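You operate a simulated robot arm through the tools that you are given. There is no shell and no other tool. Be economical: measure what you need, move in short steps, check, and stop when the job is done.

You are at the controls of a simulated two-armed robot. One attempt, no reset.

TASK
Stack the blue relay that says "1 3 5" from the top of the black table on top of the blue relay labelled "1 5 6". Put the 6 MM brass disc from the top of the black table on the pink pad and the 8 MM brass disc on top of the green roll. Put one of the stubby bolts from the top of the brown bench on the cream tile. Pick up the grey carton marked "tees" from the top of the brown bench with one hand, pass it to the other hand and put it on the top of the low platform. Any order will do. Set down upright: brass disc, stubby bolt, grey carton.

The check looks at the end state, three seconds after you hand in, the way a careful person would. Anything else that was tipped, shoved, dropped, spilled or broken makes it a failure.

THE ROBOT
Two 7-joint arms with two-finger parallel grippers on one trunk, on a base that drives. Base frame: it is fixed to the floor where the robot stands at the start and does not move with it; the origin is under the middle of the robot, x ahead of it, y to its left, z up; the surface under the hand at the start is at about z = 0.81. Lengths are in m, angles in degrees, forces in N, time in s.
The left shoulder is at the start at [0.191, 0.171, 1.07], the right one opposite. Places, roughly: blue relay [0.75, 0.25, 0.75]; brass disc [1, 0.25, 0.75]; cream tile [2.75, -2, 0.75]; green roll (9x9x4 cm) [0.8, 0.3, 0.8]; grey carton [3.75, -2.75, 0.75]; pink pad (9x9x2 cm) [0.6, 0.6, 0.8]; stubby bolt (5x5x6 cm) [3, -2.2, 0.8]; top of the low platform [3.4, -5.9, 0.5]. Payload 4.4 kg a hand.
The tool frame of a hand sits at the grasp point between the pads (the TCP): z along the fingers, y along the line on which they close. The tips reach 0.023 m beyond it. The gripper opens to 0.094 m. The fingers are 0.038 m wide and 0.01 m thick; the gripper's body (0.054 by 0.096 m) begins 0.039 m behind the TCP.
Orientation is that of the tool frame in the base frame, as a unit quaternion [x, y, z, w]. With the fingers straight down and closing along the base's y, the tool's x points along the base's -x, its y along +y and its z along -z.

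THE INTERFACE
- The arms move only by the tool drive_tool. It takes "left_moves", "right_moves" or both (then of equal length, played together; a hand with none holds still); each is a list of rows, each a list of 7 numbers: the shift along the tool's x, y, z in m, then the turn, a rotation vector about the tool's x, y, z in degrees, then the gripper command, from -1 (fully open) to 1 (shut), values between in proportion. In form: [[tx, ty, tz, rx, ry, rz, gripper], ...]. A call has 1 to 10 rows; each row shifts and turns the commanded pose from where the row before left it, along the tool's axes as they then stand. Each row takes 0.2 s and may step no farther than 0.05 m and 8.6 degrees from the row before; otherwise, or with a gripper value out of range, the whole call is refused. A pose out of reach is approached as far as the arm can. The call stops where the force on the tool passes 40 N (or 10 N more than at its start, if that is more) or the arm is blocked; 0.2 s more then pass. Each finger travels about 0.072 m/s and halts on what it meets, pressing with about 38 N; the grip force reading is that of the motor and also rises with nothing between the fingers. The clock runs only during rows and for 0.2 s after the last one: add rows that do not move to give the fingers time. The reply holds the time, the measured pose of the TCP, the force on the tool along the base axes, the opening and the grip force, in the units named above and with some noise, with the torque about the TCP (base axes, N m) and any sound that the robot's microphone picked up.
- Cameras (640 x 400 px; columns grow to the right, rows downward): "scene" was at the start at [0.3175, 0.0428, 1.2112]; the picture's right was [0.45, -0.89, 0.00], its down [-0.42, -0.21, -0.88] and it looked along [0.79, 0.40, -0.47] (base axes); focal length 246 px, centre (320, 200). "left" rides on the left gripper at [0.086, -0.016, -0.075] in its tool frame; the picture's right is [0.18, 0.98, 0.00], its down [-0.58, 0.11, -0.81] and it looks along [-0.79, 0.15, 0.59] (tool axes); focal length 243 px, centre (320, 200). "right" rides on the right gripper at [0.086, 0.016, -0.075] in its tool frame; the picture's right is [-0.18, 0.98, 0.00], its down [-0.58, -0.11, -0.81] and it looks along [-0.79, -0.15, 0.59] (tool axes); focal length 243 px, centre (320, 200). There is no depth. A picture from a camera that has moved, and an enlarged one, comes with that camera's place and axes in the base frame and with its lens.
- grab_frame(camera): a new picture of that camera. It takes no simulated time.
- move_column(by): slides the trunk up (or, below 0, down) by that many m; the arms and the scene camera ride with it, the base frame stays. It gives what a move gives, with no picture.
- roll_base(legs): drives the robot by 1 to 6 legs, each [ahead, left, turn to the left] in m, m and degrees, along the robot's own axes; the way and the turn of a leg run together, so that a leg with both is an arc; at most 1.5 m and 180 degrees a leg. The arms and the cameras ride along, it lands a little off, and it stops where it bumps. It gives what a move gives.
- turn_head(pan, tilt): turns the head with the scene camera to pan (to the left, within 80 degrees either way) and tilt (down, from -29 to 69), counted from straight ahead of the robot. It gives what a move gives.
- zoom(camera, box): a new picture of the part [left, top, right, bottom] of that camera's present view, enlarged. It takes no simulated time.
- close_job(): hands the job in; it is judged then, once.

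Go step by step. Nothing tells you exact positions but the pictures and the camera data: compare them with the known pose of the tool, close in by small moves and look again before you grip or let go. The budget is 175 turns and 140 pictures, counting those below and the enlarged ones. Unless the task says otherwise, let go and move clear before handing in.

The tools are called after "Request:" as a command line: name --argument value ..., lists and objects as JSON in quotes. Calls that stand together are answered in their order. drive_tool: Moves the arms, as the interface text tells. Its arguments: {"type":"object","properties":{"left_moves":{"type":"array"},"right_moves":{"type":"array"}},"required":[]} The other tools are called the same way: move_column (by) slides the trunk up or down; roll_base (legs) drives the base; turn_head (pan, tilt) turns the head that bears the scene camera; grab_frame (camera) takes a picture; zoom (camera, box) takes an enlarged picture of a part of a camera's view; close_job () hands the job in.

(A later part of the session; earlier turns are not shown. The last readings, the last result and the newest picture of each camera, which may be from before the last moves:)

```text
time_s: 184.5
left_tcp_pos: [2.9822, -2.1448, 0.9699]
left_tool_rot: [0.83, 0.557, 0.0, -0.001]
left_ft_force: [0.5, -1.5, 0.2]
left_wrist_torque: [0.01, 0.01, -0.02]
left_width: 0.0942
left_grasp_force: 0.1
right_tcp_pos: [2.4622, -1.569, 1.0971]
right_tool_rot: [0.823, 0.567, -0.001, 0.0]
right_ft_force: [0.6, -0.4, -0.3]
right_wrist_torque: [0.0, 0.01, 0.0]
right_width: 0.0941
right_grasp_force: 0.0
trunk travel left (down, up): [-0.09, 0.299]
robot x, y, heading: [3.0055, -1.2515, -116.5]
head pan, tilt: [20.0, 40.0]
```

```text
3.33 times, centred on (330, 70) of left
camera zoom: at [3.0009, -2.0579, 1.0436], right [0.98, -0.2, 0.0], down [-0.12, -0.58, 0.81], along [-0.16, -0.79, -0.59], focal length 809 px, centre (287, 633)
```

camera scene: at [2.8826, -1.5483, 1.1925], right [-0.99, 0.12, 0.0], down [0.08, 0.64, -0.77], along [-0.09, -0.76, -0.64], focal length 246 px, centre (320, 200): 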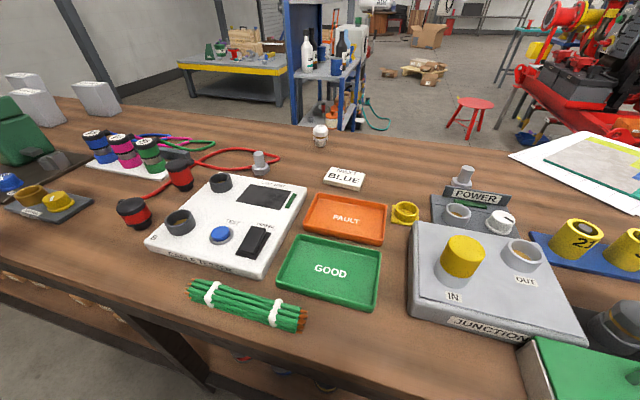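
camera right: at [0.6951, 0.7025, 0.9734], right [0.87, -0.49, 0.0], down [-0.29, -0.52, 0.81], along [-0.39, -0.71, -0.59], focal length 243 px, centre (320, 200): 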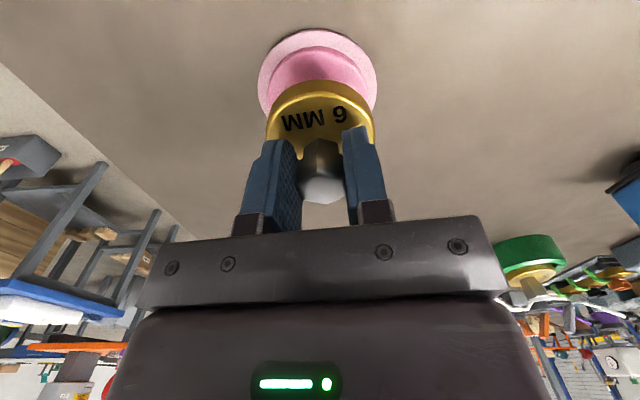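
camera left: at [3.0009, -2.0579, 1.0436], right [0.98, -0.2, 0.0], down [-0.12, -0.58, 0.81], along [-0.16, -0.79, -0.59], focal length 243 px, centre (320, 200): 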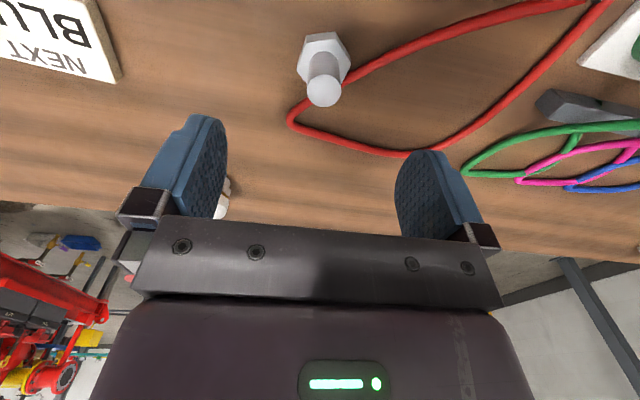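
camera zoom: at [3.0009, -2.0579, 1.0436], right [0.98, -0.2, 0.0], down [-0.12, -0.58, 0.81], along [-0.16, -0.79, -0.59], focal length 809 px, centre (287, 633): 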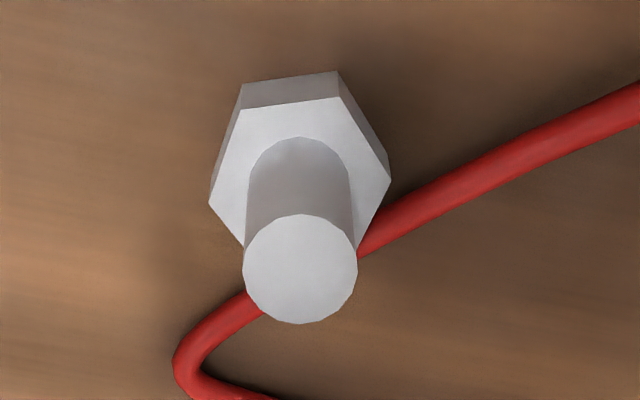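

Request:
drive_tool --left_moves '[[-0.004, 0.0035, 0.02, 0, 0, 0, -0.3], [0, 0, 0.03, 0, 0, 0, -0.3], [0, 0, 0.03, 0, 0, 0, -0.3], [0, 0, 0.02, 0, 0, 0, -0.3], [0, 0, 0.009, 0, 0, 0, -0.3], [0, 0, 0, 0, 0, 0, -0.3]]'

Request:
grab_frame --camera "left"

```text
time_s: 185.9
left_tcp_pos: [2.9853, -2.1477, 0.8621]
left_tool_rot: [0.83, 0.557, -0.001, 0.0]
left_ft_force: [-0.7, -0.1, 0.3]
left_wrist_torque: [0.01, 0.02, -0.01]
left_width: 0.0614
left_grasp_force: 0.1
right_tcp_pos: [2.4623, -1.5687, 1.0985]
right_tool_rot: [0.823, 0.567, -0.001, 0.0]
right_ft_force: [0.4, -0.1, -0.6]
right_wrist_torque: [-0.02, 0.03, -0.03]
right_width: 0.0941
right_grasp_force: 0.1
trunk travel left (down, up): [-0.09, 0.299]
robot x, y, heading: [3.0036, -1.2535, -116.7]
head pan, tilt: [20.0, 40.0]
```

```text
45 pictures are left
camera left: at [3.0022, -2.0621, 0.937], right [0.98, -0.2, 0.0], down [-0.12, -0.58, 0.81], along [-0.16, -0.79, -0.59], focal length 243 px, centre (320, 200)
```

left: 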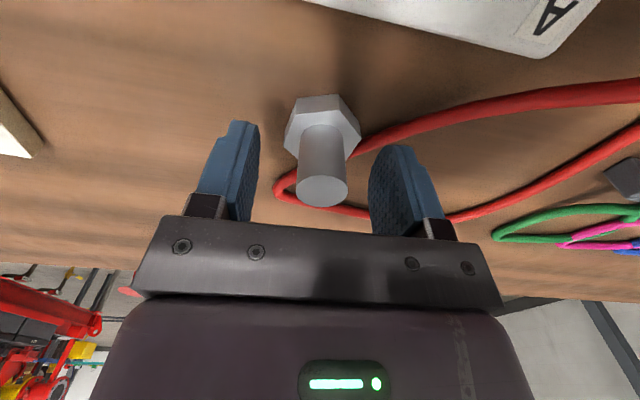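

Request:
drive_tool --left_moves '[[0, 0, 0, 0, 0, 0, 1], [0, 0, 0, 0, 0, 0, 1], [0, 0, 0, 0, 0, 0, 1], [0, 0, 0, 0, 0, 0, 1]]'

Request:
drive_tool --left_moves '[[0, 0, -0.02, 0, 0, 0, 1], [0, 0, -0.03, 0, 0, 0, 1], [0, 0, -0.04, 0, 0, 0, 1]]'

Request:
zoom --camera "scene" --box '[210, 100, 390, 220]'

```text
time_s: 186.9
left_tcp_pos: [2.9832, -2.1481, 0.8633]
left_tool_rot: [0.83, 0.557, -0.001, 0.0]
left_ft_force: [1.1, -0.1, -0.5]
left_wrist_torque: [-0.02, -0.05, -0.02]
left_width: 0.0272
left_grasp_force: 37.8
right_tcp_pos: [2.4618, -1.569, 1.0983]
right_tool_rot: [0.824, 0.567, -0.002, 0.0]
right_ft_force: [-0.6, 0.2, 0.6]
right_wrist_torque: [0.03, -0.01, 0.0]
right_width: 0.094
right_grasp_force: 0.1
trunk travel left (down, up): [-0.09, 0.299]
robot x, y, heading: [3.004, -1.251, -116.8]
head pan, tilt: [20.0, 40.0]
```

```text
time_s: 187.7
left_tcp_pos: [2.9845, -2.1459, 0.9549]
left_tool_rot: [0.83, 0.557, -0.001, 0.0]
left_ft_force: [-0.1, -0.4, -1.2]
left_wrist_torque: [0.02, 0.0, -0.02]
left_width: 0.027
left_grasp_force: 38.6
right_tcp_pos: [2.4615, -1.5668, 1.1004]
right_tool_rot: [0.824, 0.567, -0.001, 0.001]
right_ft_force: [-0.2, 0.7, -0.1]
right_wrist_torque: [-0.03, -0.03, -0.01]
right_width: 0.0939
right_grasp_force: 0.0
trunk travel left (down, up): [-0.09, 0.299]
robot x, y, heading: [3.0028, -1.2506, -116.9]
head pan, tilt: [20.0, 40.0]
```

```text
3.33 times, centred on (300, 160) of scene
camera zoom: at [2.8829, -1.547, 1.1932], right [-0.99, 0.12, 0.0], down [0.08, 0.64, -0.77], along [-0.09, -0.76, -0.64], focal length 819 px, centre (387, 333)
```

zoom: 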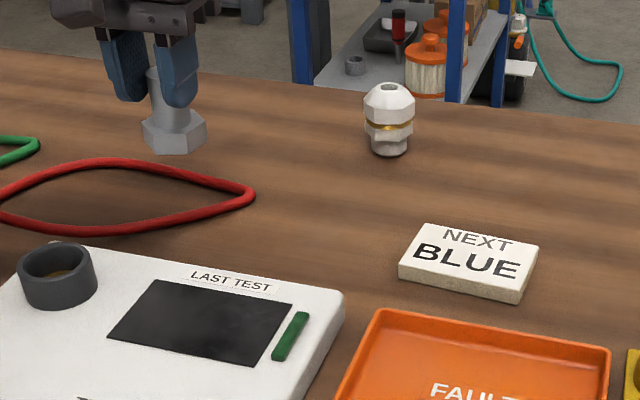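

Request:
drive_tool --left_moves '[[-0.002, -0.04, 0, 0, 0, 0, 1], [-0.002, -0.04, 0, 0, 0, 0, 1], [-0.002, -0.04, 0, 0, 0, 0, 1], [-0.002, -0.04, 0, 0, 0, 0, 1], [-0.002, -0.04, 0, 0, 0, 0, 1], [-0.002, -0.04, 0, 0, 0, 0, 1], [0, 0, 0, 0, 0, 0, 1]]'

Request:
grab_frame --camera "left"

Request:
zoom --camera "scene" --box '[270, 100, 420, 200]'

```text
time_s: 189.3
left_tcp_pos: [2.8954, -2.0706, 0.9615]
left_tool_rot: [0.83, 0.558, 0.0, -0.001]
left_ft_force: [-0.1, -0.1, -1.2]
left_wrist_torque: [-0.01, -0.01, 0.05]
left_width: 0.0269
left_grasp_force: 37.9
left hand out of reach, approached as far as the arm can: row 2, 3, 4, 5, 6
right_tcp_pos: [2.4621, -1.5691, 1.0992]
right_tool_rot: [0.824, 0.567, -0.001, 0.0]
right_ft_force: [-0.6, 0.1, -0.3]
right_wrist_torque: [0.02, 0.01, -0.02]
right_width: 0.0941
right_grasp_force: 0.2
trunk travel left (down, up): [-0.09, 0.299]
robot x, y, heading: [3.0033, -1.2566, -116.9]
head pan, tilt: [20.0, 40.0]
```

```text
43 pictures are left
camera left: at [2.9154, -1.9851, 1.0351], right [0.98, -0.2, 0.0], down [-0.12, -0.58, 0.81], along [-0.16, -0.79, -0.59], focal length 243 px, centre (320, 200)
```

left: 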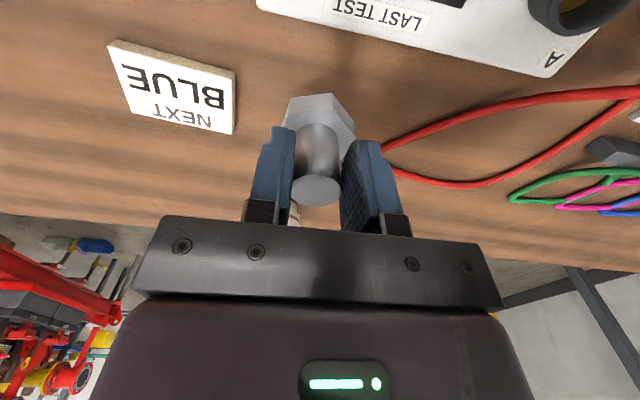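

```text
4.00 times, centred on (345, 150) of scene
camera zoom: at [2.8831, -1.5489, 1.1923], right [-0.99, 0.12, 0.0], down [0.08, 0.64, -0.77], along [-0.09, -0.76, -0.64], focal length 982 px, centre (220, 400)
```

zoom: 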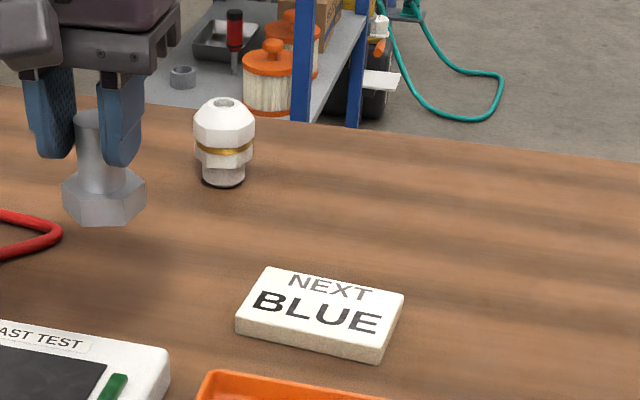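

The left hand can't cross that far over, so I raise it and shift the base right by 0.2 m.

Request:
drive_tool --left_moves '[[0, 0, -0.03, 0, 0, 0, 1], [0, 0, -0.03, 0, 0, 0, 1]]'

Request:
roll_base --legs '[[0, -0.2, 0]]'

Request:
grab_frame --camera "left"

```text
time_s: 189.9
left_tcp_pos: [2.8965, -2.0697, 1.0219]
left_tool_rot: [0.83, 0.557, -0.001, -0.001]
left_ft_force: [-0.6, 0.3, -1.3]
left_wrist_torque: [0.01, -0.01, -0.05]
left_width: 0.0269
left_grasp_force: 37.5
right_tcp_pos: [2.4626, -1.5689, 1.0992]
right_tool_rot: [0.824, 0.567, -0.001, 0.0]
right_ft_force: [-0.4, 0.2, -0.2]
right_wrist_torque: [-0.02, 0.01, 0.0]
right_width: 0.0939
right_grasp_force: 0.1
trunk travel left (down, up): [-0.09, 0.299]
robot x, y, heading: [3.0001, -1.2496, -116.9]
head pan, tilt: [20.0, 40.0]
```

```text
time_s: 192.2
left_tcp_pos: [2.7211, -1.9811, 1.0222]
left_tool_rot: [0.83, 0.558, 0.0, 0.0]
left_ft_force: [-1.0, 0.4, -1.4]
left_wrist_torque: [-0.03, 0.0, 0.02]
left_width: 0.0272
left_grasp_force: 38.5
right_tcp_pos: [2.2862, -1.4803, 1.0992]
right_tool_rot: [0.823, 0.568, -0.001, -0.001]
right_ft_force: [0.0, -0.2, 0.3]
right_wrist_torque: [-0.02, -0.03, 0.01]
right_width: 0.094
right_grasp_force: 0.0
trunk travel left (down, up): [-0.09, 0.299]
robot x, y, heading: [2.8223, -1.1635, -117.0]
head pan, tilt: [20.0, 40.0]
```

```text
41 pictures are left
camera left: at [2.7396, -1.8957, 1.0956], right [0.98, -0.2, 0.0], down [-0.12, -0.58, 0.81], along [-0.16, -0.79, -0.59], focal length 243 px, centre (320, 200)
```

left: 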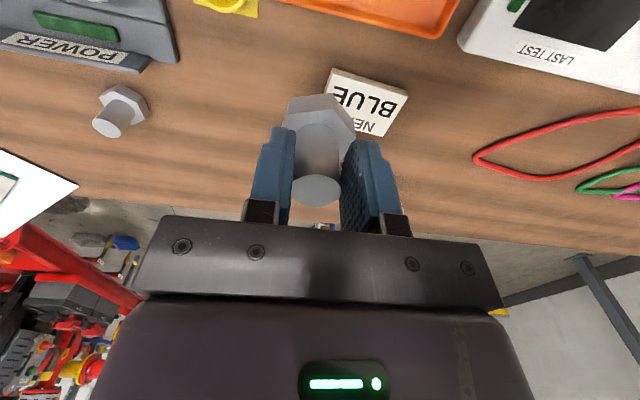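

Request:
drive_tool --left_moves '[[-0.0333, 0.032, 0, 0, 0, 0, 1], [-0.0333, 0.032, 0, 0, 0, 0, 1], [0, 0, 0.04, 0, 0, 0, 1], [0, 0, 0.04, 0, 0, 0, 1], [0, 0, 0.025, 0, 0, 0, 1], [0, 0, 0, 0, 0, 0, 1]]'

Request:
grab_frame --camera "left"

Request:
grab_frame --camera "scene"

```text
time_s: 193.7
left_tcp_pos: [2.7578, -2.0244, 0.9228]
left_tool_rot: [0.829, 0.559, -0.001, 0.0]
left_ft_force: [0.0, -0.2, -1.7]
left_wrist_torque: [0.01, -0.01, 0.0]
left_width: 0.0272
left_grasp_force: 38.6
left hand out of reach, approached as far as the arm can: row 1, 2, 5
right_tcp_pos: [2.2857, -1.4794, 1.0985]
right_tool_rot: [0.823, 0.568, -0.001, 0.0]
right_ft_force: [-0.2, 0.0, 0.1]
right_wrist_torque: [0.0, 0.01, -0.01]
right_width: 0.0939
right_grasp_force: 0.2
trunk travel left (down, up): [-0.09, 0.299]
robot x, y, heading: [2.8272, -1.1648, -116.8]
head pan, tilt: [20.0, 40.0]
```

```text
40 pictures are left
camera left: at [2.776, -1.9381, 0.9976], right [0.98, -0.2, 0.0], down [-0.12, -0.58, 0.81], along [-0.16, -0.79, -0.59], focal length 243 px, centre (320, 200)
```

left: 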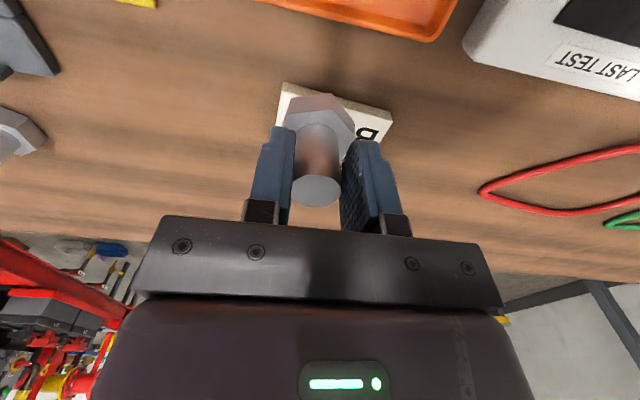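

```text
39 pictures are left
camera scene: at [2.7061, -1.4589, 1.1926], right [-0.99, 0.12, 0.0], down [0.08, 0.64, -0.77], along [-0.09, -0.76, -0.64], focal length 246 px, centre (320, 200)
```

scene: 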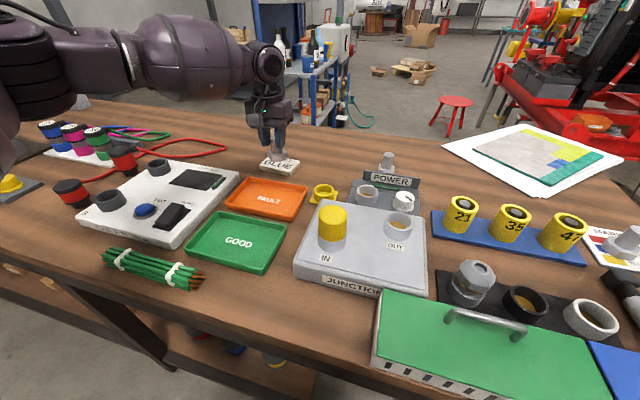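

Request:
drive_tool --left_moves '[[0.01, 0, -0.02, 0, 0, 0, 1]]'

Request:
roll_base --legs '[[0.09, 0, 0]]'

Request:
grab_frame --camera "left"

```text
time_s: 194.1
left_tcp_pos: [2.7626, -2.015, 0.9465]
left_tool_rot: [0.83, 0.558, -0.002, 0.001]
left_ft_force: [-0.1, 0.8, -0.9]
left_wrist_torque: [0.01, -0.03, 0.03]
left_width: 0.0271
left_grasp_force: 37.8
right_tcp_pos: [2.285, -1.4787, 1.1]
right_tool_rot: [0.823, 0.568, -0.002, 0.001]
right_ft_force: [0.0, 0.9, 0.7]
right_wrist_torque: [-0.04, -0.01, -0.02]
right_width: 0.0941
right_grasp_force: 0.2
trunk travel left (down, up): [-0.09, 0.299]
robot x, y, heading: [2.8294, -1.1606, -116.6]
head pan, tilt: [20.0, 40.0]
```

```text
time_s: 195.2
left_tcp_pos: [2.723, -2.0949, 0.9448]
left_tool_rot: [0.83, 0.558, 0.0, -0.001]
left_ft_force: [-0.4, 0.7, -1.2]
left_wrist_torque: [0.03, -0.01, -0.03]
left_width: 0.027
left_grasp_force: 38.4
right_tcp_pos: [2.2477, -1.5592, 1.0979]
right_tool_rot: [0.823, 0.568, -0.001, 0.0]
right_ft_force: [-1.4, -0.3, -0.3]
right_wrist_torque: [0.0, -0.01, -0.02]
right_width: 0.0938
right_grasp_force: 0.0
trunk travel left (down, up): [-0.09, 0.299]
robot x, y, heading: [2.7862, -1.2422, -116.9]
head pan, tilt: [20.0, 40.0]
```

```text
38 pictures are left
camera left: at [2.7409, -2.0094, 1.0179], right [0.98, -0.2, 0.0], down [-0.12, -0.58, 0.81], along [-0.16, -0.79, -0.59], focal length 243 px, centre (320, 200)
```

left: 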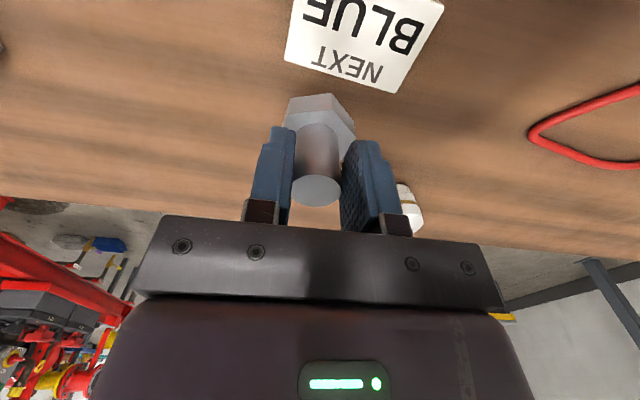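

Request:
drive_tool --left_moves '[[0.026, 0.022, 0, 0, 0, 0, 1], [0, 0, 0.03, 0, 0, 0, 1], [0, 0, 0.02, 0, 0, 0, 1], [0, 0, 0, 0, 0, 0, 1]]'

Request:
zoom --camera "left" --box '[240, 30, 420, 150]'

Request:
zoom --camera "scene" --box '[230, 110, 350, 190]'

```text
time_s: 196.2
left_tcp_pos: [2.7505, -2.079, 0.8944]
left_tool_rot: [0.83, 0.557, -0.001, -0.001]
left_ft_force: [0.3, -0.1, -0.6]
left_wrist_torque: [0.01, -0.01, -0.03]
left_width: 0.0272
left_grasp_force: 37.8
right_tcp_pos: [2.246, -1.5591, 1.0989]
right_tool_rot: [0.822, 0.569, -0.001, 0.0]
right_ft_force: [0.4, 0.2, 0.1]
right_wrist_torque: [0.01, -0.01, -0.01]
right_width: 0.094
right_grasp_force: 0.1
trunk travel left (down, up): [-0.09, 0.299]
robot x, y, heading: [2.7884, -1.2396, -116.7]
head pan, tilt: [20.0, 40.0]
```

```text
3.33 times, centred on (330, 90) of left
camera zoom: at [2.7699, -1.9933, 0.9684], right [0.98, -0.2, 0.0], down [-0.12, -0.58, 0.81], along [-0.16, -0.79, -0.59], focal length 809 px, centre (287, 567)
```

zoom: 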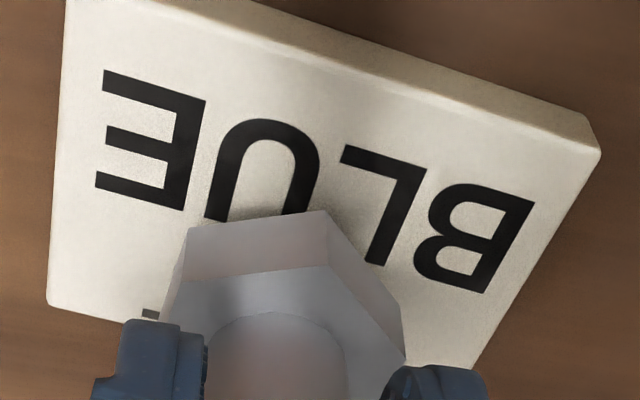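

```text
5.00 times, centred on (290, 150) of scene
camera zoom: at [2.6665, -1.538, 1.1925], right [-0.99, 0.12, 0.0], down [0.08, 0.64, -0.77], along [-0.09, -0.76, -0.64], focal length 1228 px, centre (470, 450)
```

zoom: 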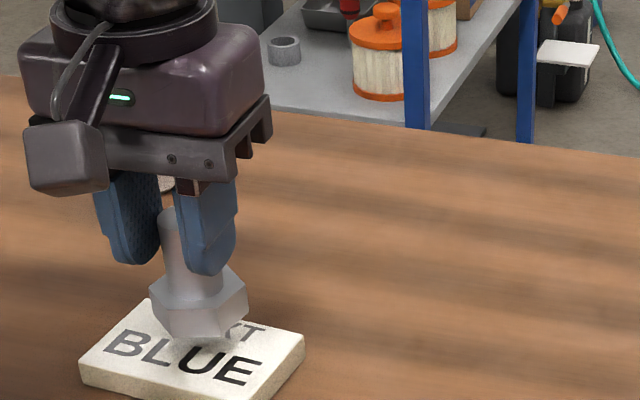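

Request:
drive_tool --left_moves '[[0.006, 0.006, 0, 0, 0, 0, 1], [0, 0, 0.004, 0, 0, 0, 1], [0, 0, 0.003, 0, 0, 0, 1], [0, 0, 0.002, 0, 0, 0, 1], [0, 0, 0, 0, 0, 0, 1]]'

Request:
drive_tool --left_moves '[[0, 0, 0.002, 0, 0, 0, 1], [0, 0, 0.001, 0, 0, 0, 1], [0, 0, 0, 0, 0, 0, 1]]'

Request:
zoom --camera "scene" --box '[230, 110, 350, 190]'

```text
time_s: 197.3
left_tcp_pos: [2.7602, -2.0762, 0.8843]
left_tool_rot: [0.83, 0.558, -0.001, 0.0]
left_ft_force: [0.7, 0.3, -1.8]
left_wrist_torque: [0.04, -0.02, 0.01]
left_width: 0.027
left_grasp_force: 37.9
right_tcp_pos: [2.2468, -1.5586, 1.0983]
right_tool_rot: [0.823, 0.568, -0.002, -0.001]
right_ft_force: [-0.2, -0.7, -0.4]
right_wrist_torque: [0.01, -0.03, 0.03]
right_width: 0.0941
right_grasp_force: 0.1
trunk travel left (down, up): [-0.09, 0.299]
robot x, y, heading: [2.7901, -1.2423, -117.0]
head pan, tilt: [20.0, 40.0]
```

```text
time_s: 198.2
left_tcp_pos: [2.7603, -2.0756, 0.881]
left_tool_rot: [0.83, 0.558, -0.001, 0.0]
left_ft_force: [0.0, -0.6, -0.5]
left_wrist_torque: [0.0, -0.03, 0.01]
left_width: 0.0271
left_grasp_force: 37.3
right_tcp_pos: [2.2469, -1.5596, 1.0989]
right_tool_rot: [0.823, 0.568, -0.001, 0.0]
right_ft_force: [-0.4, 0.4, 0.0]
right_wrist_torque: [-0.01, -0.04, 0.02]
right_width: 0.0939
right_grasp_force: 0.0
trunk travel left (down, up): [-0.09, 0.299]
robot x, y, heading: [2.7873, -1.2455, -116.7]
head pan, tilt: [20.0, 40.0]
```

```text
5.00 times, centred on (290, 150) of scene
camera zoom: at [2.6666, -1.538, 1.1925], right [-0.99, 0.12, 0.0], down [0.08, 0.64, -0.77], along [-0.09, -0.76, -0.64], focal length 1228 px, centre (470, 450)
```

zoom: 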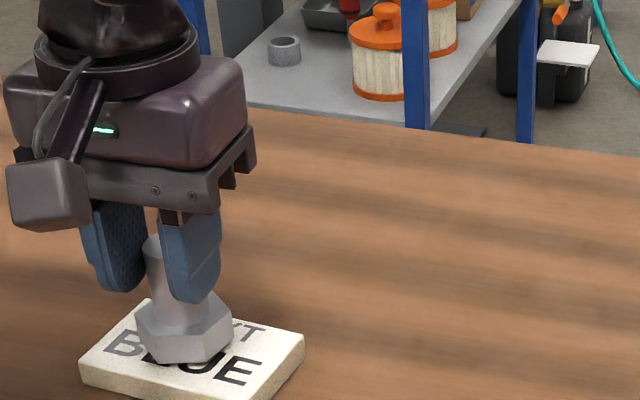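

Request:
drive_tool --left_moves '[[0, 0, 0.0015, 0, 0, 0, 1], [0, 0, 0.0015, 0, 0, 0, 1], [0, 0, 0, 0, 0, 0, 1]]'

Request:
drive_tool --left_moves '[[0, 0, 0.0015, 0, 0, 0, 1], [0, 0, 0.0015, 0, 0, 0, 1], [0, 0, 0, 0, 0, 0, 1]]'

```text
time_s: 198.9
left_tcp_pos: [2.7594, -2.0747, 0.8795]
left_tool_rot: [0.83, 0.557, -0.002, 0.0]
left_ft_force: [-0.2, 0.1, 0.1]
left_wrist_torque: [-0.05, 0.01, -0.02]
left_width: 0.027
left_grasp_force: 38.0
right_tcp_pos: [2.247, -1.5595, 1.0998]
right_tool_rot: [0.823, 0.568, -0.002, 0.0]
right_ft_force: [0.5, -0.8, 0.7]
right_wrist_torque: [0.0, 0.0, -0.01]
right_width: 0.0939
right_grasp_force: 0.1
trunk travel left (down, up): [-0.09, 0.299]
robot x, y, heading: [2.7868, -1.2411, -116.7]
head pan, tilt: [20.0, 40.0]
```

```text
time_s: 199.8
left_tcp_pos: [2.7616, -2.076, 0.8785]
left_tool_rot: [0.83, 0.558, -0.002, 0.001]
left_ft_force: [1.8, 2.4, 12.4]
left_wrist_torque: [0.1, -0.11, 0.01]
left_width: 0.0271
left_grasp_force: 38.1
right_tcp_pos: [2.2466, -1.5567, 1.0997]
right_tool_rot: [0.822, 0.569, -0.002, 0.0]
right_ft_force: [0.0, -0.2, 0.0]
right_wrist_torque: [-0.02, -0.04, 0.02]
right_width: 0.094
right_grasp_force: 0.0
trunk travel left (down, up): [-0.09, 0.299]
robot x, y, heading: [2.789, -1.2414, -116.7]
head pan, tilt: [20.0, 40.0]
```

Contact is made; I release the bolt and rise, then look at the cartons.

Request:
drive_tool --left_moves '[[0, 0, -0.0015, 0, 0, 0, 1], [0, 0, 0, 0, 0, 0, 0.6], [0, 0, 0, 0, 0, 0, 0.3], [0, 0, 0, 0, 0, 0, 0], [0, 0, 0, 0, 0, 0, 0], [0, 0, -0.02, 0, 0, 0, 0], [0, 0, -0.04, 0, 0, 0, 0], [0, 0, -0.05, 0, 0, 0, 0], [0, 0, -0.05, 0, 0, 0, -1], [0, 0, -0.04, 0, 0, 0, -1]]'

Request:
grab_frame --camera "scene"

Request:
turn_head --pan 55 --tilt 20

Request:
grab_frame --camera "scene"

```text
time_s: 201.9
left_tcp_pos: [2.7644, -2.0762, 1.0783]
left_tool_rot: [0.83, 0.557, -0.001, -0.001]
left_ft_force: [-0.6, 0.7, 0.5]
left_wrist_torque: [0.0, 0.01, -0.01]
left_width: 0.0939
left_grasp_force: 0.0
right_tcp_pos: [2.247, -1.5576, 1.0989]
right_tool_rot: [0.823, 0.569, -0.003, 0.0]
right_ft_force: [-0.2, -0.7, -0.3]
right_wrist_torque: [0.02, 0.02, 0.0]
right_width: 0.0945
right_grasp_force: 0.0
trunk travel left (down, up): [-0.09, 0.299]
robot x, y, heading: [2.7875, -1.2417, -116.5]
head pan, tilt: [20.0, 40.0]
```

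```text
34 pictures are left
camera scene: at [2.6666, -1.5372, 1.1928], right [-0.99, 0.12, 0.0], down [0.08, 0.64, -0.77], along [-0.09, -0.76, -0.64], focal length 246 px, centre (320, 200)
```

scene: 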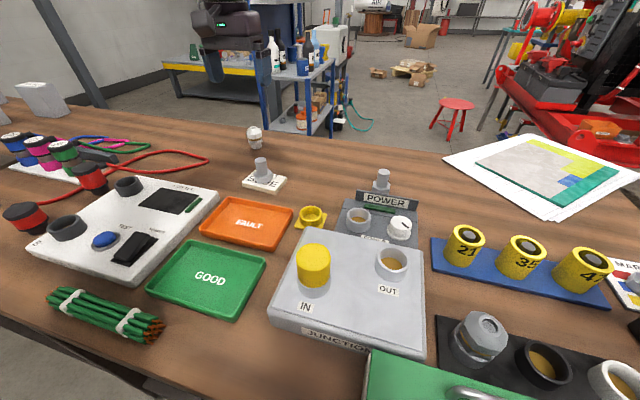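

```text
time_s: 203.0
left_tcp_pos: [2.7622, -2.0759, 1.0759]
left_tool_rot: [0.83, 0.558, -0.001, 0.0]
left_ft_force: [0.2, -0.6, -0.3]
left_wrist_torque: [0.01, -0.01, 0.0]
left_width: 0.094
left_grasp_force: 0.0
right_tcp_pos: [2.2466, -1.5583, 1.0984]
right_tool_rot: [0.823, 0.569, 0.0, -0.001]
right_ft_force: [-0.1, 0.2, -0.5]
right_wrist_torque: [0.01, -0.04, 0.02]
right_width: 0.0941
right_grasp_force: 0.0
trunk travel left (down, up): [-0.09, 0.299]
robot x, y, heading: [2.7876, -1.2403, -116.9]
head pan, tilt: [55.0, 20.0]
```

```text
33 pictures are left
camera scene: at [2.7206, -1.5356, 1.2239], right [-0.88, -0.47, 0.0], down [-0.16, 0.3, -0.94], along [0.44, -0.83, -0.34], focal length 246 px, centre (320, 200)
```

scene: 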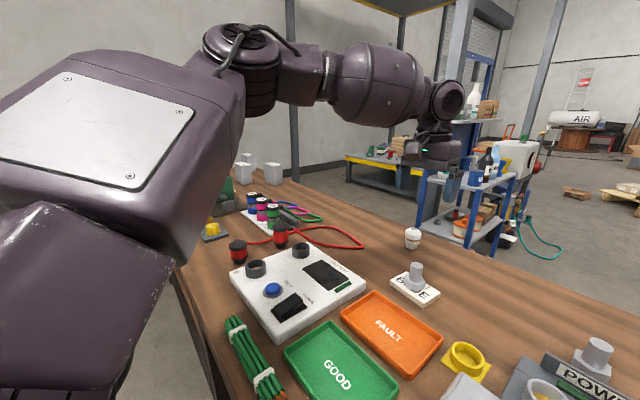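

Request:
zoom --camera "scene" --box '[225, 145, 295, 190]'

```text
8.89 times, centred on (260, 168) of scene
camera zoom: at [2.7206, -1.5356, 1.2239], right [-0.88, -0.47, 0.0], down [-0.16, 0.3, -0.94], along [0.44, -0.83, -0.34], focal length 2183 px, centre (853, 489)
```

zoom: 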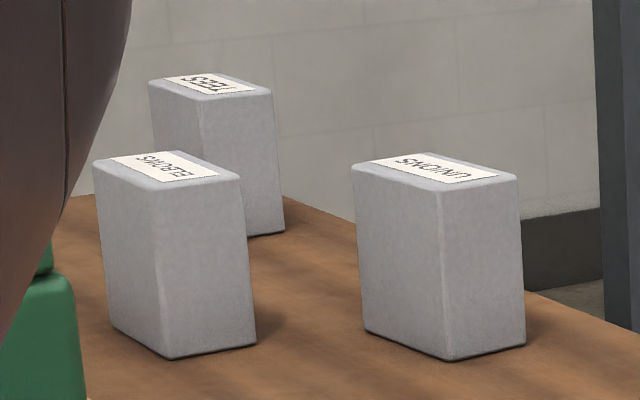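

The TEES carton is the farthest of the three, about (4.0, -2.87), near the bench's back and far end. I retract and drive toward that end to see what's around.

Request:
drive_tool --left_moves '[[0.045, 0.01, 0, 0, 0, 0, -1], [0.045, 0.01, 0, 0, 0, 0, -1], [0.045, 0.01, -0.01, 0, 0, 0, -1], [0.045, 0.01, -0.01, 0, 0, 0, -1], [0.045, 0, -0.01, 0, 0, 0, -1]]'

Request:
roll_base --legs '[[-0.5, 0, 0], [0, 1.5, 0], [0, 0.8, 0]]'

Request:
turn_head --pan -5 --tilt 25

Request:
grab_frame --camera "scene"

```text
time_s: 204.2
left_tcp_pos: [2.8838, -1.8819, 1.1053]
left_tool_rot: [0.83, 0.557, 0.0, 0.001]
left_ft_force: [-0.7, 0.6, 0.7]
left_wrist_torque: [-0.03, 0.01, 0.0]
left_width: 0.0941
left_grasp_force: 0.0
right_tcp_pos: [2.2472, -1.5587, 1.0984]
right_tool_rot: [0.823, 0.568, -0.002, 0.001]
right_ft_force: [-0.7, -0.2, -0.6]
right_wrist_torque: [-0.01, -0.01, 0.03]
right_width: 0.094
right_grasp_force: 0.1
trunk travel left (down, up): [-0.09, 0.299]
robot x, y, heading: [2.787, -1.2419, -116.7]
head pan, tilt: [55.0, 20.0]
```

```text
time_s: 227.1
left_tcp_pos: [5.1972, -2.4515, 1.1052]
left_tool_rot: [0.823, 0.568, -0.001, 0.0]
left_ft_force: [-1.5, -0.8, 0.4]
left_wrist_torque: [-0.01, 0.04, -0.01]
left_width: 0.094
left_grasp_force: 0.1
right_tcp_pos: [4.5531, -2.1428, 1.0981]
right_tool_rot: [0.816, 0.577, -0.001, 0.0]
right_ft_force: [0.3, -0.8, 1.0]
right_wrist_torque: [0.02, -0.01, 0.05]
right_width: 0.094
right_grasp_force: 0.1
trunk travel left (down, up): [-0.09, 0.299]
robot x, y, heading: [5.0872, -1.8145, -115.3]
head pan, tilt: [55.0, 20.0]
```

```text
time_s: 228.4
left_tcp_pos: [5.1979, -2.4527, 1.1055]
left_tool_rot: [0.823, 0.569, -0.002, 0.0]
left_ft_force: [-0.1, 0.0, 0.4]
left_wrist_torque: [-0.04, 0.01, 0.02]
left_width: 0.094
left_grasp_force: 0.1
right_tcp_pos: [4.5529, -2.1436, 1.0982]
right_tool_rot: [0.816, 0.578, -0.001, 0.0]
right_ft_force: [0.7, 0.2, -0.4]
right_wrist_torque: [-0.02, 0.03, -0.02]
right_width: 0.094
right_grasp_force: 0.0
trunk travel left (down, up): [-0.09, 0.299]
robot x, y, heading: [5.0857, -1.811, -115.2]
head pan, tilt: [-5.0, 25.0]
```

```text
31 pictures are left
camera scene: at [4.9339, -2.1073, 1.2158], right [-0.86, 0.51, 0.0], down [0.21, 0.36, -0.91], along [-0.46, -0.78, -0.42], focal length 246 px, centre (320, 200)
```

scene: 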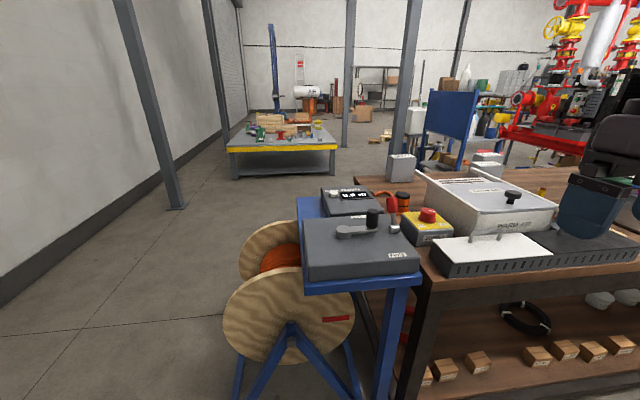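

A reel stand blocks the bench end, so I go around it to the back side of the bench.

Request:
roll_base --legs '[[0.43, 0.71, 0], [1.32, 0.125, 0], [0, 0, 178]]'

Request:
turn_head --pan 40 --tilt 25

Request:
grab_frame --camera "scene"

```text
time_s: 248.3
left_tcp_pos: [5.0474, -3.0631, 1.1052]
left_tool_rot: [-0.519, 0.855, -0.001, 0.001]
left_ft_force: [-0.1, 0.2, 0.7]
left_wrist_torque: [-0.05, 0.02, 0.02]
left_width: 0.094
left_grasp_force: 0.1
right_tcp_pos: [5.6522, -3.4443, 1.0978]
right_tool_rot: [-0.531, 0.848, 0.0, 0.001]
right_ft_force: [-0.2, 0.0, -0.1]
right_wrist_torque: [0.01, -0.03, -0.04]
right_width: 0.094
right_grasp_force: 0.1
trunk travel left (down, up): [-0.09, 0.299]
robot x, y, heading: [5.0852, -3.7113, 57.9]
head pan, tilt: [-5.0, 25.0]
```

```text
time_s: 249.4
left_tcp_pos: [5.0467, -3.0622, 1.1049]
left_tool_rot: [-0.518, 0.855, -0.001, 0.001]
left_ft_force: [0.2, 0.1, 0.0]
left_wrist_torque: [0.02, 0.02, 0.01]
left_width: 0.0938
left_grasp_force: 0.0
right_tcp_pos: [5.652, -3.4444, 1.0978]
right_tool_rot: [-0.53, 0.848, -0.001, 0.002]
right_ft_force: [-0.8, -0.1, -0.6]
right_wrist_torque: [-0.02, -0.01, -0.01]
right_width: 0.094
right_grasp_force: 0.1
trunk travel left (down, up): [-0.09, 0.299]
robot x, y, heading: [5.0851, -3.7112, 57.7]
head pan, tilt: [40.0, 25.0]
```

```text
30 pictures are left
camera scene: at [5.1948, -3.4154, 1.2158], right [0.99, 0.14, 0.0], down [0.06, -0.42, -0.91], along [-0.12, 0.9, -0.42], focal length 246 px, centre (320, 200)
```

scene: 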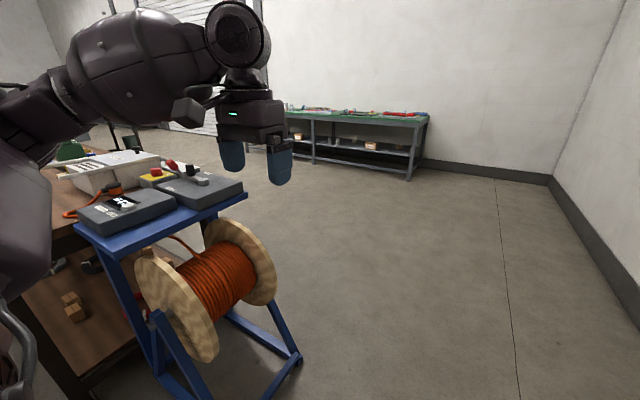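

Request:
roll_base --legs '[[-0.5, 1.02, 4]]'

Request:
turn_head --pan 5 --tilt 40

Request:
grab_frame --camera "scene"

```text
time_s: 258.7
left_tcp_pos: [3.8604, -2.9996, 1.1049]
left_tool_rot: [-0.552, 0.834, 0.0, 0.001]
left_ft_force: [0.1, 0.1, -0.2]
left_wrist_torque: [0.0, 0.0, -0.01]
left_width: 0.0942
left_grasp_force: 0.1
right_tcp_pos: [4.4925, -3.3305, 1.0989]
right_tool_rot: [-0.563, 0.826, -0.001, 0.001]
right_ft_force: [0.2, -0.2, -0.8]
right_wrist_torque: [0.01, 0.04, -0.01]
right_width: 0.0939
right_grasp_force: 0.1
trunk travel left (down, up): [-0.09, 0.299]
robot x, y, heading: [3.9447, -3.6415, 62.2]
head pan, tilt: [40.0, 25.0]
```

```text
time_s: 259.7
left_tcp_pos: [3.8603, -2.9988, 1.1056]
left_tool_rot: [-0.552, 0.834, -0.001, 0.001]
left_ft_force: [-1.0, -0.1, 0.5]
left_wrist_torque: [0.03, 0.0, -0.01]
left_width: 0.0939
left_grasp_force: 0.1
right_tcp_pos: [4.4927, -3.3303, 1.0979]
right_tool_rot: [-0.563, 0.827, 0.0, 0.002]
right_ft_force: [-0.3, -0.9, -0.7]
right_wrist_torque: [-0.03, 0.0, 0.03]
right_width: 0.0937
right_grasp_force: 0.0
trunk travel left (down, up): [-0.09, 0.299]
robot x, y, heading: [3.9481, -3.6395, 62.5]
head pan, tilt: [5.0, 40.0]
```

```text
29 pictures are left
camera scene: at [4.0874, -3.3495, 1.1925], right [0.92, -0.38, 0.0], down [-0.25, -0.59, -0.77], along [0.29, 0.71, -0.64], focal length 246 px, centre (320, 200)
```

scene: 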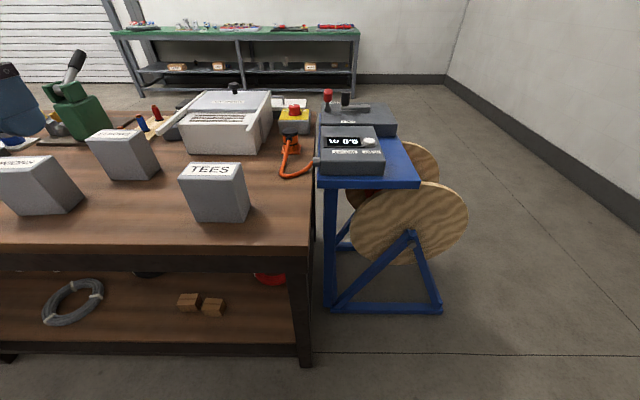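

Request:
zoom --camera "scene" --box '[160, 145, 270, 235]'

```text
4.44 times, centred on (215, 190) of scene
camera zoom: at [4.0874, -3.3495, 1.1925], right [0.92, -0.38, 0.0], down [-0.25, -0.59, -0.77], along [0.29, 0.71, -0.64], focal length 1092 px, centre (787, 244)
```

zoom: 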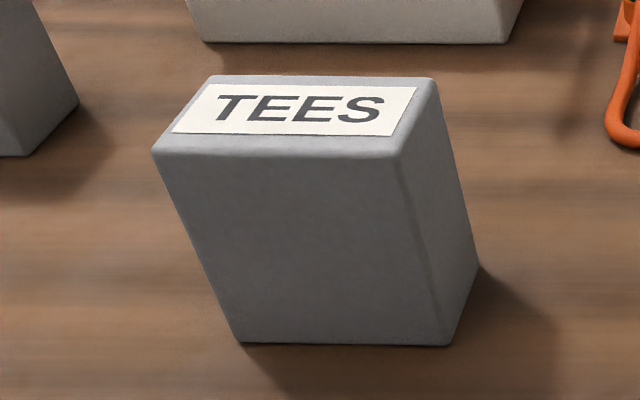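

TEES is about 10 × 6 × 11.5 cm, centred at (4.043, -2.886). I'll grip its left half from above with the left hand (tilted outward), so the right hand can take the other half. First I move over it and turn the hand 90°.

Request:
drive_tool --left_moves '[[-0.0351, -0.0188, 0, 0, 0, 0, -1], [-0.0351, -0.0188, 0, 0, 0, 0, -1], [-0.0351, -0.0188, 0, 0, 0, 0, -1], [-0.0351, -0.0188, 0, 0, 0, 0, -1], [-0.0351, -0.0188, 0, 0, 0, 0, -1], [0, 0, 0, 0, 0, 8.3, -1], [0, 0, 0, 0, 0, 8.3, -1], [0, 0, 0, 0, 0, 8.3, -1], [0, 0, 0, 0, 0, 8.3, -1], [0, 0, 0, 0, 0, 8.3, -1]]'

Request:
drive_tool --left_moves '[[0, 0, 0, 0, 0, 8.3, -1], [0, 0, 0, 0, 0, 8.3, -1], [0, 0, 0, 0, 0, 8.3, -1], [0, 0, 0, 0, 0, 8.3, -1], [0, 0, 0, 0, 0, 8.3, -1], [0, 0, 0, 0, 0, 8, -1], [0, 0, 0, 0, -7.5, 0, -1], [0, 0, 0, 0, -7.5, 0, -1], [0, 0, 0, 0, 0, 0, -1]]'

Request:
grab_frame --camera "left"

```text
time_s: 261.9
left_tcp_pos: [4.0142, -2.8736, 1.1039]
left_tool_rot: [-0.22, 0.976, 0.0, 0.001]
left_ft_force: [-1.1, 0.1, 0.6]
left_wrist_torque: [-0.02, 0.02, -0.01]
left_width: 0.0937
left_grasp_force: 0.0
right_tcp_pos: [4.4926, -3.33, 1.0981]
right_tool_rot: [-0.562, 0.827, 0.0, 0.0]
right_ft_force: [-0.5, 0.0, -0.6]
right_wrist_torque: [0.02, -0.01, -0.01]
right_width: 0.0941
right_grasp_force: 0.1
trunk travel left (down, up): [-0.09, 0.299]
robot x, y, heading: [3.943, -3.6415, 62.1]
head pan, tilt: [5.0, 40.0]
```

```text
time_s: 263.9
left_tcp_pos: [4.0146, -2.873, 1.1055]
left_tool_rot: [0.206, 0.97, -0.028, 0.128]
left_ft_force: [0.7, -0.3, 0.4]
left_wrist_torque: [-0.02, -0.01, -0.03]
left_width: 0.0939
left_grasp_force: 0.1
right_tcp_pos: [4.4931, -3.3313, 1.0997]
right_tool_rot: [-0.563, 0.826, 0.0, 0.002]
right_ft_force: [-0.8, 0.0, 0.6]
right_wrist_torque: [-0.03, -0.01, 0.0]
right_width: 0.0938
right_grasp_force: 0.1
trunk travel left (down, up): [-0.09, 0.299]
robot x, y, heading: [3.9459, -3.6418, 62.2]
head pan, tilt: [5.0, 40.0]
```

```text
27 pictures are left
camera left: at [3.9154, -2.847, 1.1548], right [0.24, 0.97, -0.05], down [0.36, -0.04, 0.93], along [0.9, -0.24, -0.36], focal length 243 px, centre (320, 200)
```

left: 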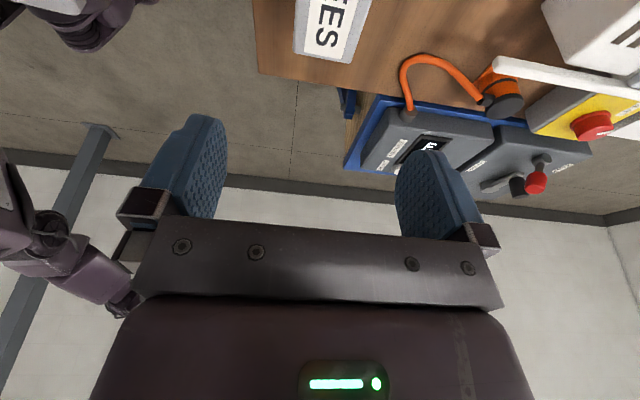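

Request:
drive_tool --left_moves '[[0.0105, 0.003, 0.0391, 0, 0, 0, -1], [0.0105, 0, 0.0391, 0, 0, 0, -1], [0.0105, 0, 0.0391, 0, 0, 0, -1], [0, 0, 0, 0, 0, 0, -1]]'

Request:
grab_frame --camera "left"

Request:
zoom --camera "scene" --box '[140, 110, 280, 235]'

```text
time_s: 264.9
left_tcp_pos: [4.0176, -2.8722, 0.9861]
left_tool_rot: [0.206, 0.97, -0.025, 0.129]
left_ft_force: [0.0, -0.1, 0.4]
left_wrist_torque: [0.0, 0.0, 0.04]
left_width: 0.094
left_grasp_force: 0.1
right_tcp_pos: [4.4922, -3.3315, 1.0996]
right_tool_rot: [-0.563, 0.826, 0.0, 0.002]
right_ft_force: [-0.4, 1.0, 0.2]
right_wrist_torque: [0.0, -0.06, -0.02]
right_width: 0.0939
right_grasp_force: 0.0
trunk travel left (down, up): [-0.09, 0.299]
robot x, y, heading: [3.9491, -3.6388, 62.5]
head pan, tilt: [5.0, 40.0]
```

```text
26 pictures are left
camera left: at [3.9169, -2.8456, 1.0351], right [0.24, 0.97, -0.05], down [0.36, -0.05, 0.93], along [0.9, -0.24, -0.36], focal length 243 px, centre (320, 200)
```

left: 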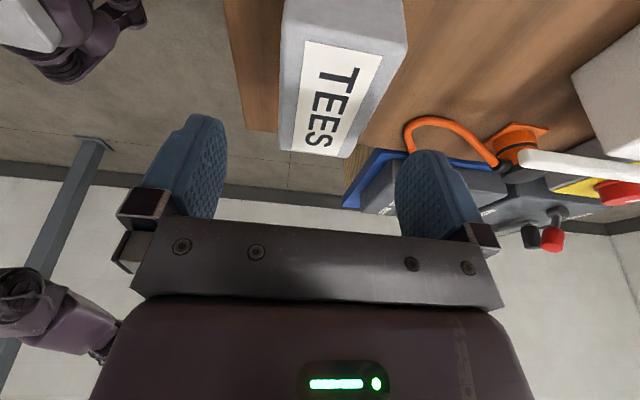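

```text
3.20 times, centred on (210, 172) of scene
camera zoom: at [4.0873, -3.3501, 1.1929], right [0.92, -0.38, 0.0], down [-0.25, -0.59, -0.77], along [0.29, 0.71, -0.64], focal length 786 px, centre (672, 288)
```

zoom: 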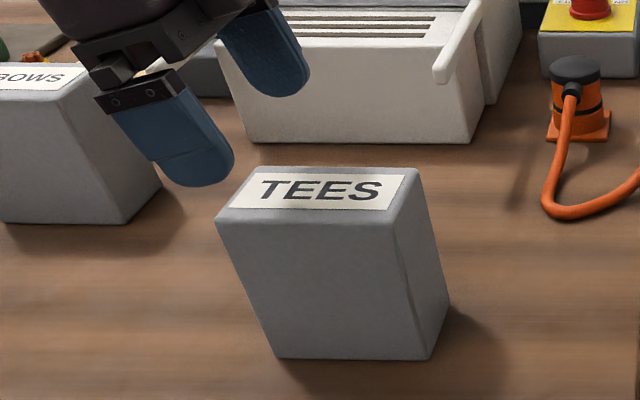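

Request:
drive_tool --left_moves '[[0, 0.004, 0, 0, 0, 0, -1], [0.0105, 0, 0.0391, 0, 0, 0, -1], [0, 0, 0, 0, 0, 0, -1]]'

Request:
zoom --camera "scene" --box '[140, 110, 280, 235]'

Request:
grab_frame --camera "left"

```text
time_s: 265.7
left_tcp_pos: [4.0195, -2.8704, 0.9449]
left_tool_rot: [0.207, 0.969, -0.026, 0.129]
left_ft_force: [0.0, 0.9, -0.4]
left_wrist_torque: [0.01, 0.0, -0.01]
left_width: 0.0943
left_grasp_force: 0.1
right_tcp_pos: [4.4925, -3.3315, 1.1003]
right_tool_rot: [-0.563, 0.827, 0.001, 0.002]
right_ft_force: [-0.4, -0.7, -1.0]
right_wrist_torque: [0.04, 0.0, 0.01]
right_width: 0.0939
right_grasp_force: 0.0
trunk travel left (down, up): [-0.09, 0.299]
robot x, y, heading: [3.9486, -3.6451, 62.4]
head pan, tilt: [5.0, 40.0]
```

```text
3.20 times, centred on (210, 172) of scene
camera zoom: at [4.0872, -3.3503, 1.193], right [0.92, -0.38, 0.0], down [-0.25, -0.59, -0.77], along [0.29, 0.71, -0.64], focal length 786 px, centre (672, 288)
```

zoom: 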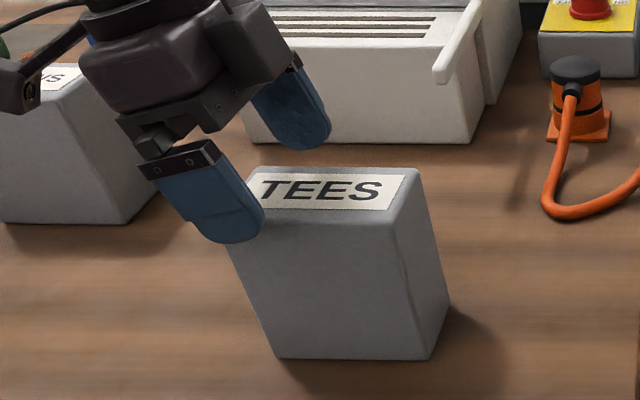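

```text
23 pictures are left
camera left: at [3.9194, -2.8423, 0.9944], right [0.24, 0.97, -0.04], down [0.36, -0.05, 0.93], along [0.9, -0.24, -0.36], focal length 243 px, centre (320, 200)
```

left: 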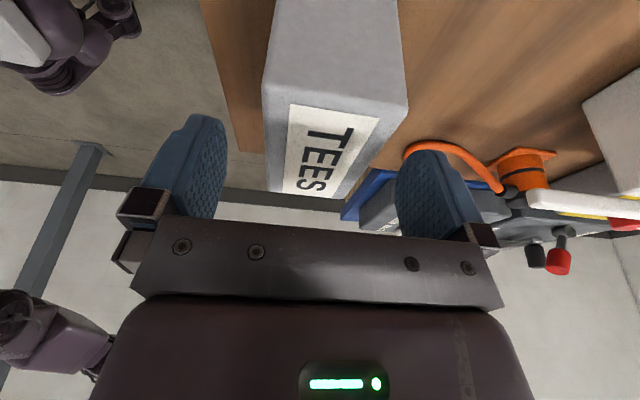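

Fingers straddle the carton evenly. I lower the last 4 cm and grip.

Request:
drive_tool --left_moves '[[0.0055, 0, 0.0205, 0, 0, 0, -1], [0.0052, 0, 0.0193, 0, 0, 0, -1], [0, 0, 0, 0, 0, 0, -0.4], [0, 0, 0, 0, 0, 0, 1], [0, 0, 0, 0, 0, 0, 1], [0, 0, 0, 0, 0, 0, 1], [0, 0, 0, 0, 0, 0, 1]]'

Request:
drive_tool --left_moves '[[-0.005, 0, -0.019, 0, 0, 0, 1], [-0.01, 0, -0.038, 0, 0, 0, 1], [-0.01, 0, -0.038, 0, 0, 0, 1], [-0.01, 0, -0.038, 0, 0, 0, 1], [-0.01, 0, -0.038, 0, 0, 0, 1], [0, 0, 0, 0, 0, 0, 1]]'

Request:
grab_frame --camera "scene"

```text
time_s: 267.3
left_tcp_pos: [4.0172, -2.8676, 0.9013]
left_tool_rot: [0.206, 0.97, -0.027, 0.129]
left_ft_force: [0.7, 0.2, -0.4]
left_wrist_torque: [-0.09, -0.03, -0.01]
left_width: 0.065
left_grasp_force: 37.9
right_tcp_pos: [4.4929, -3.3323, 1.0992]
right_tool_rot: [-0.563, 0.826, 0.0, 0.001]
right_ft_force: [-0.2, -0.5, 0.5]
right_wrist_torque: [-0.02, -0.03, 0.02]
right_width: 0.094
right_grasp_force: 0.1
trunk travel left (down, up): [-0.09, 0.299]
robot x, y, heading: [3.9483, -3.6431, 62.5]
head pan, tilt: [5.0, 40.0]
```

```text
time_s: 268.7
left_tcp_pos: [4.0168, -2.8678, 1.0794]
left_tool_rot: [0.205, 0.97, -0.027, 0.128]
left_ft_force: [0.6, 1.0, -4.3]
left_wrist_torque: [0.03, 0.13, 0.03]
left_width: 0.065
left_grasp_force: 37.7
right_tcp_pos: [4.4925, -3.3303, 1.0985]
right_tool_rot: [-0.563, 0.827, -0.001, 0.001]
right_ft_force: [0.1, -0.7, -0.4]
right_wrist_torque: [0.0, -0.01, 0.02]
right_width: 0.0939
right_grasp_force: 0.0
trunk travel left (down, up): [-0.09, 0.299]
robot x, y, heading: [3.9465, -3.6435, 62.5]
head pan, tilt: [5.0, 40.0]
```

```text
22 pictures are left
camera scene: at [4.0877, -3.3485, 1.192], right [0.92, -0.38, 0.0], down [-0.25, -0.59, -0.77], along [0.29, 0.71, -0.64], focal length 246 px, centre (320, 200)
```

scene: 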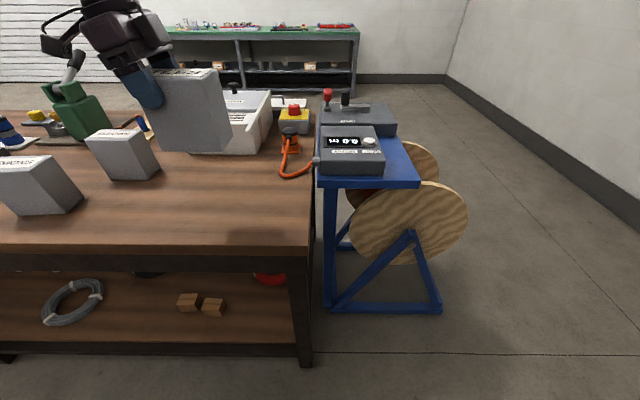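

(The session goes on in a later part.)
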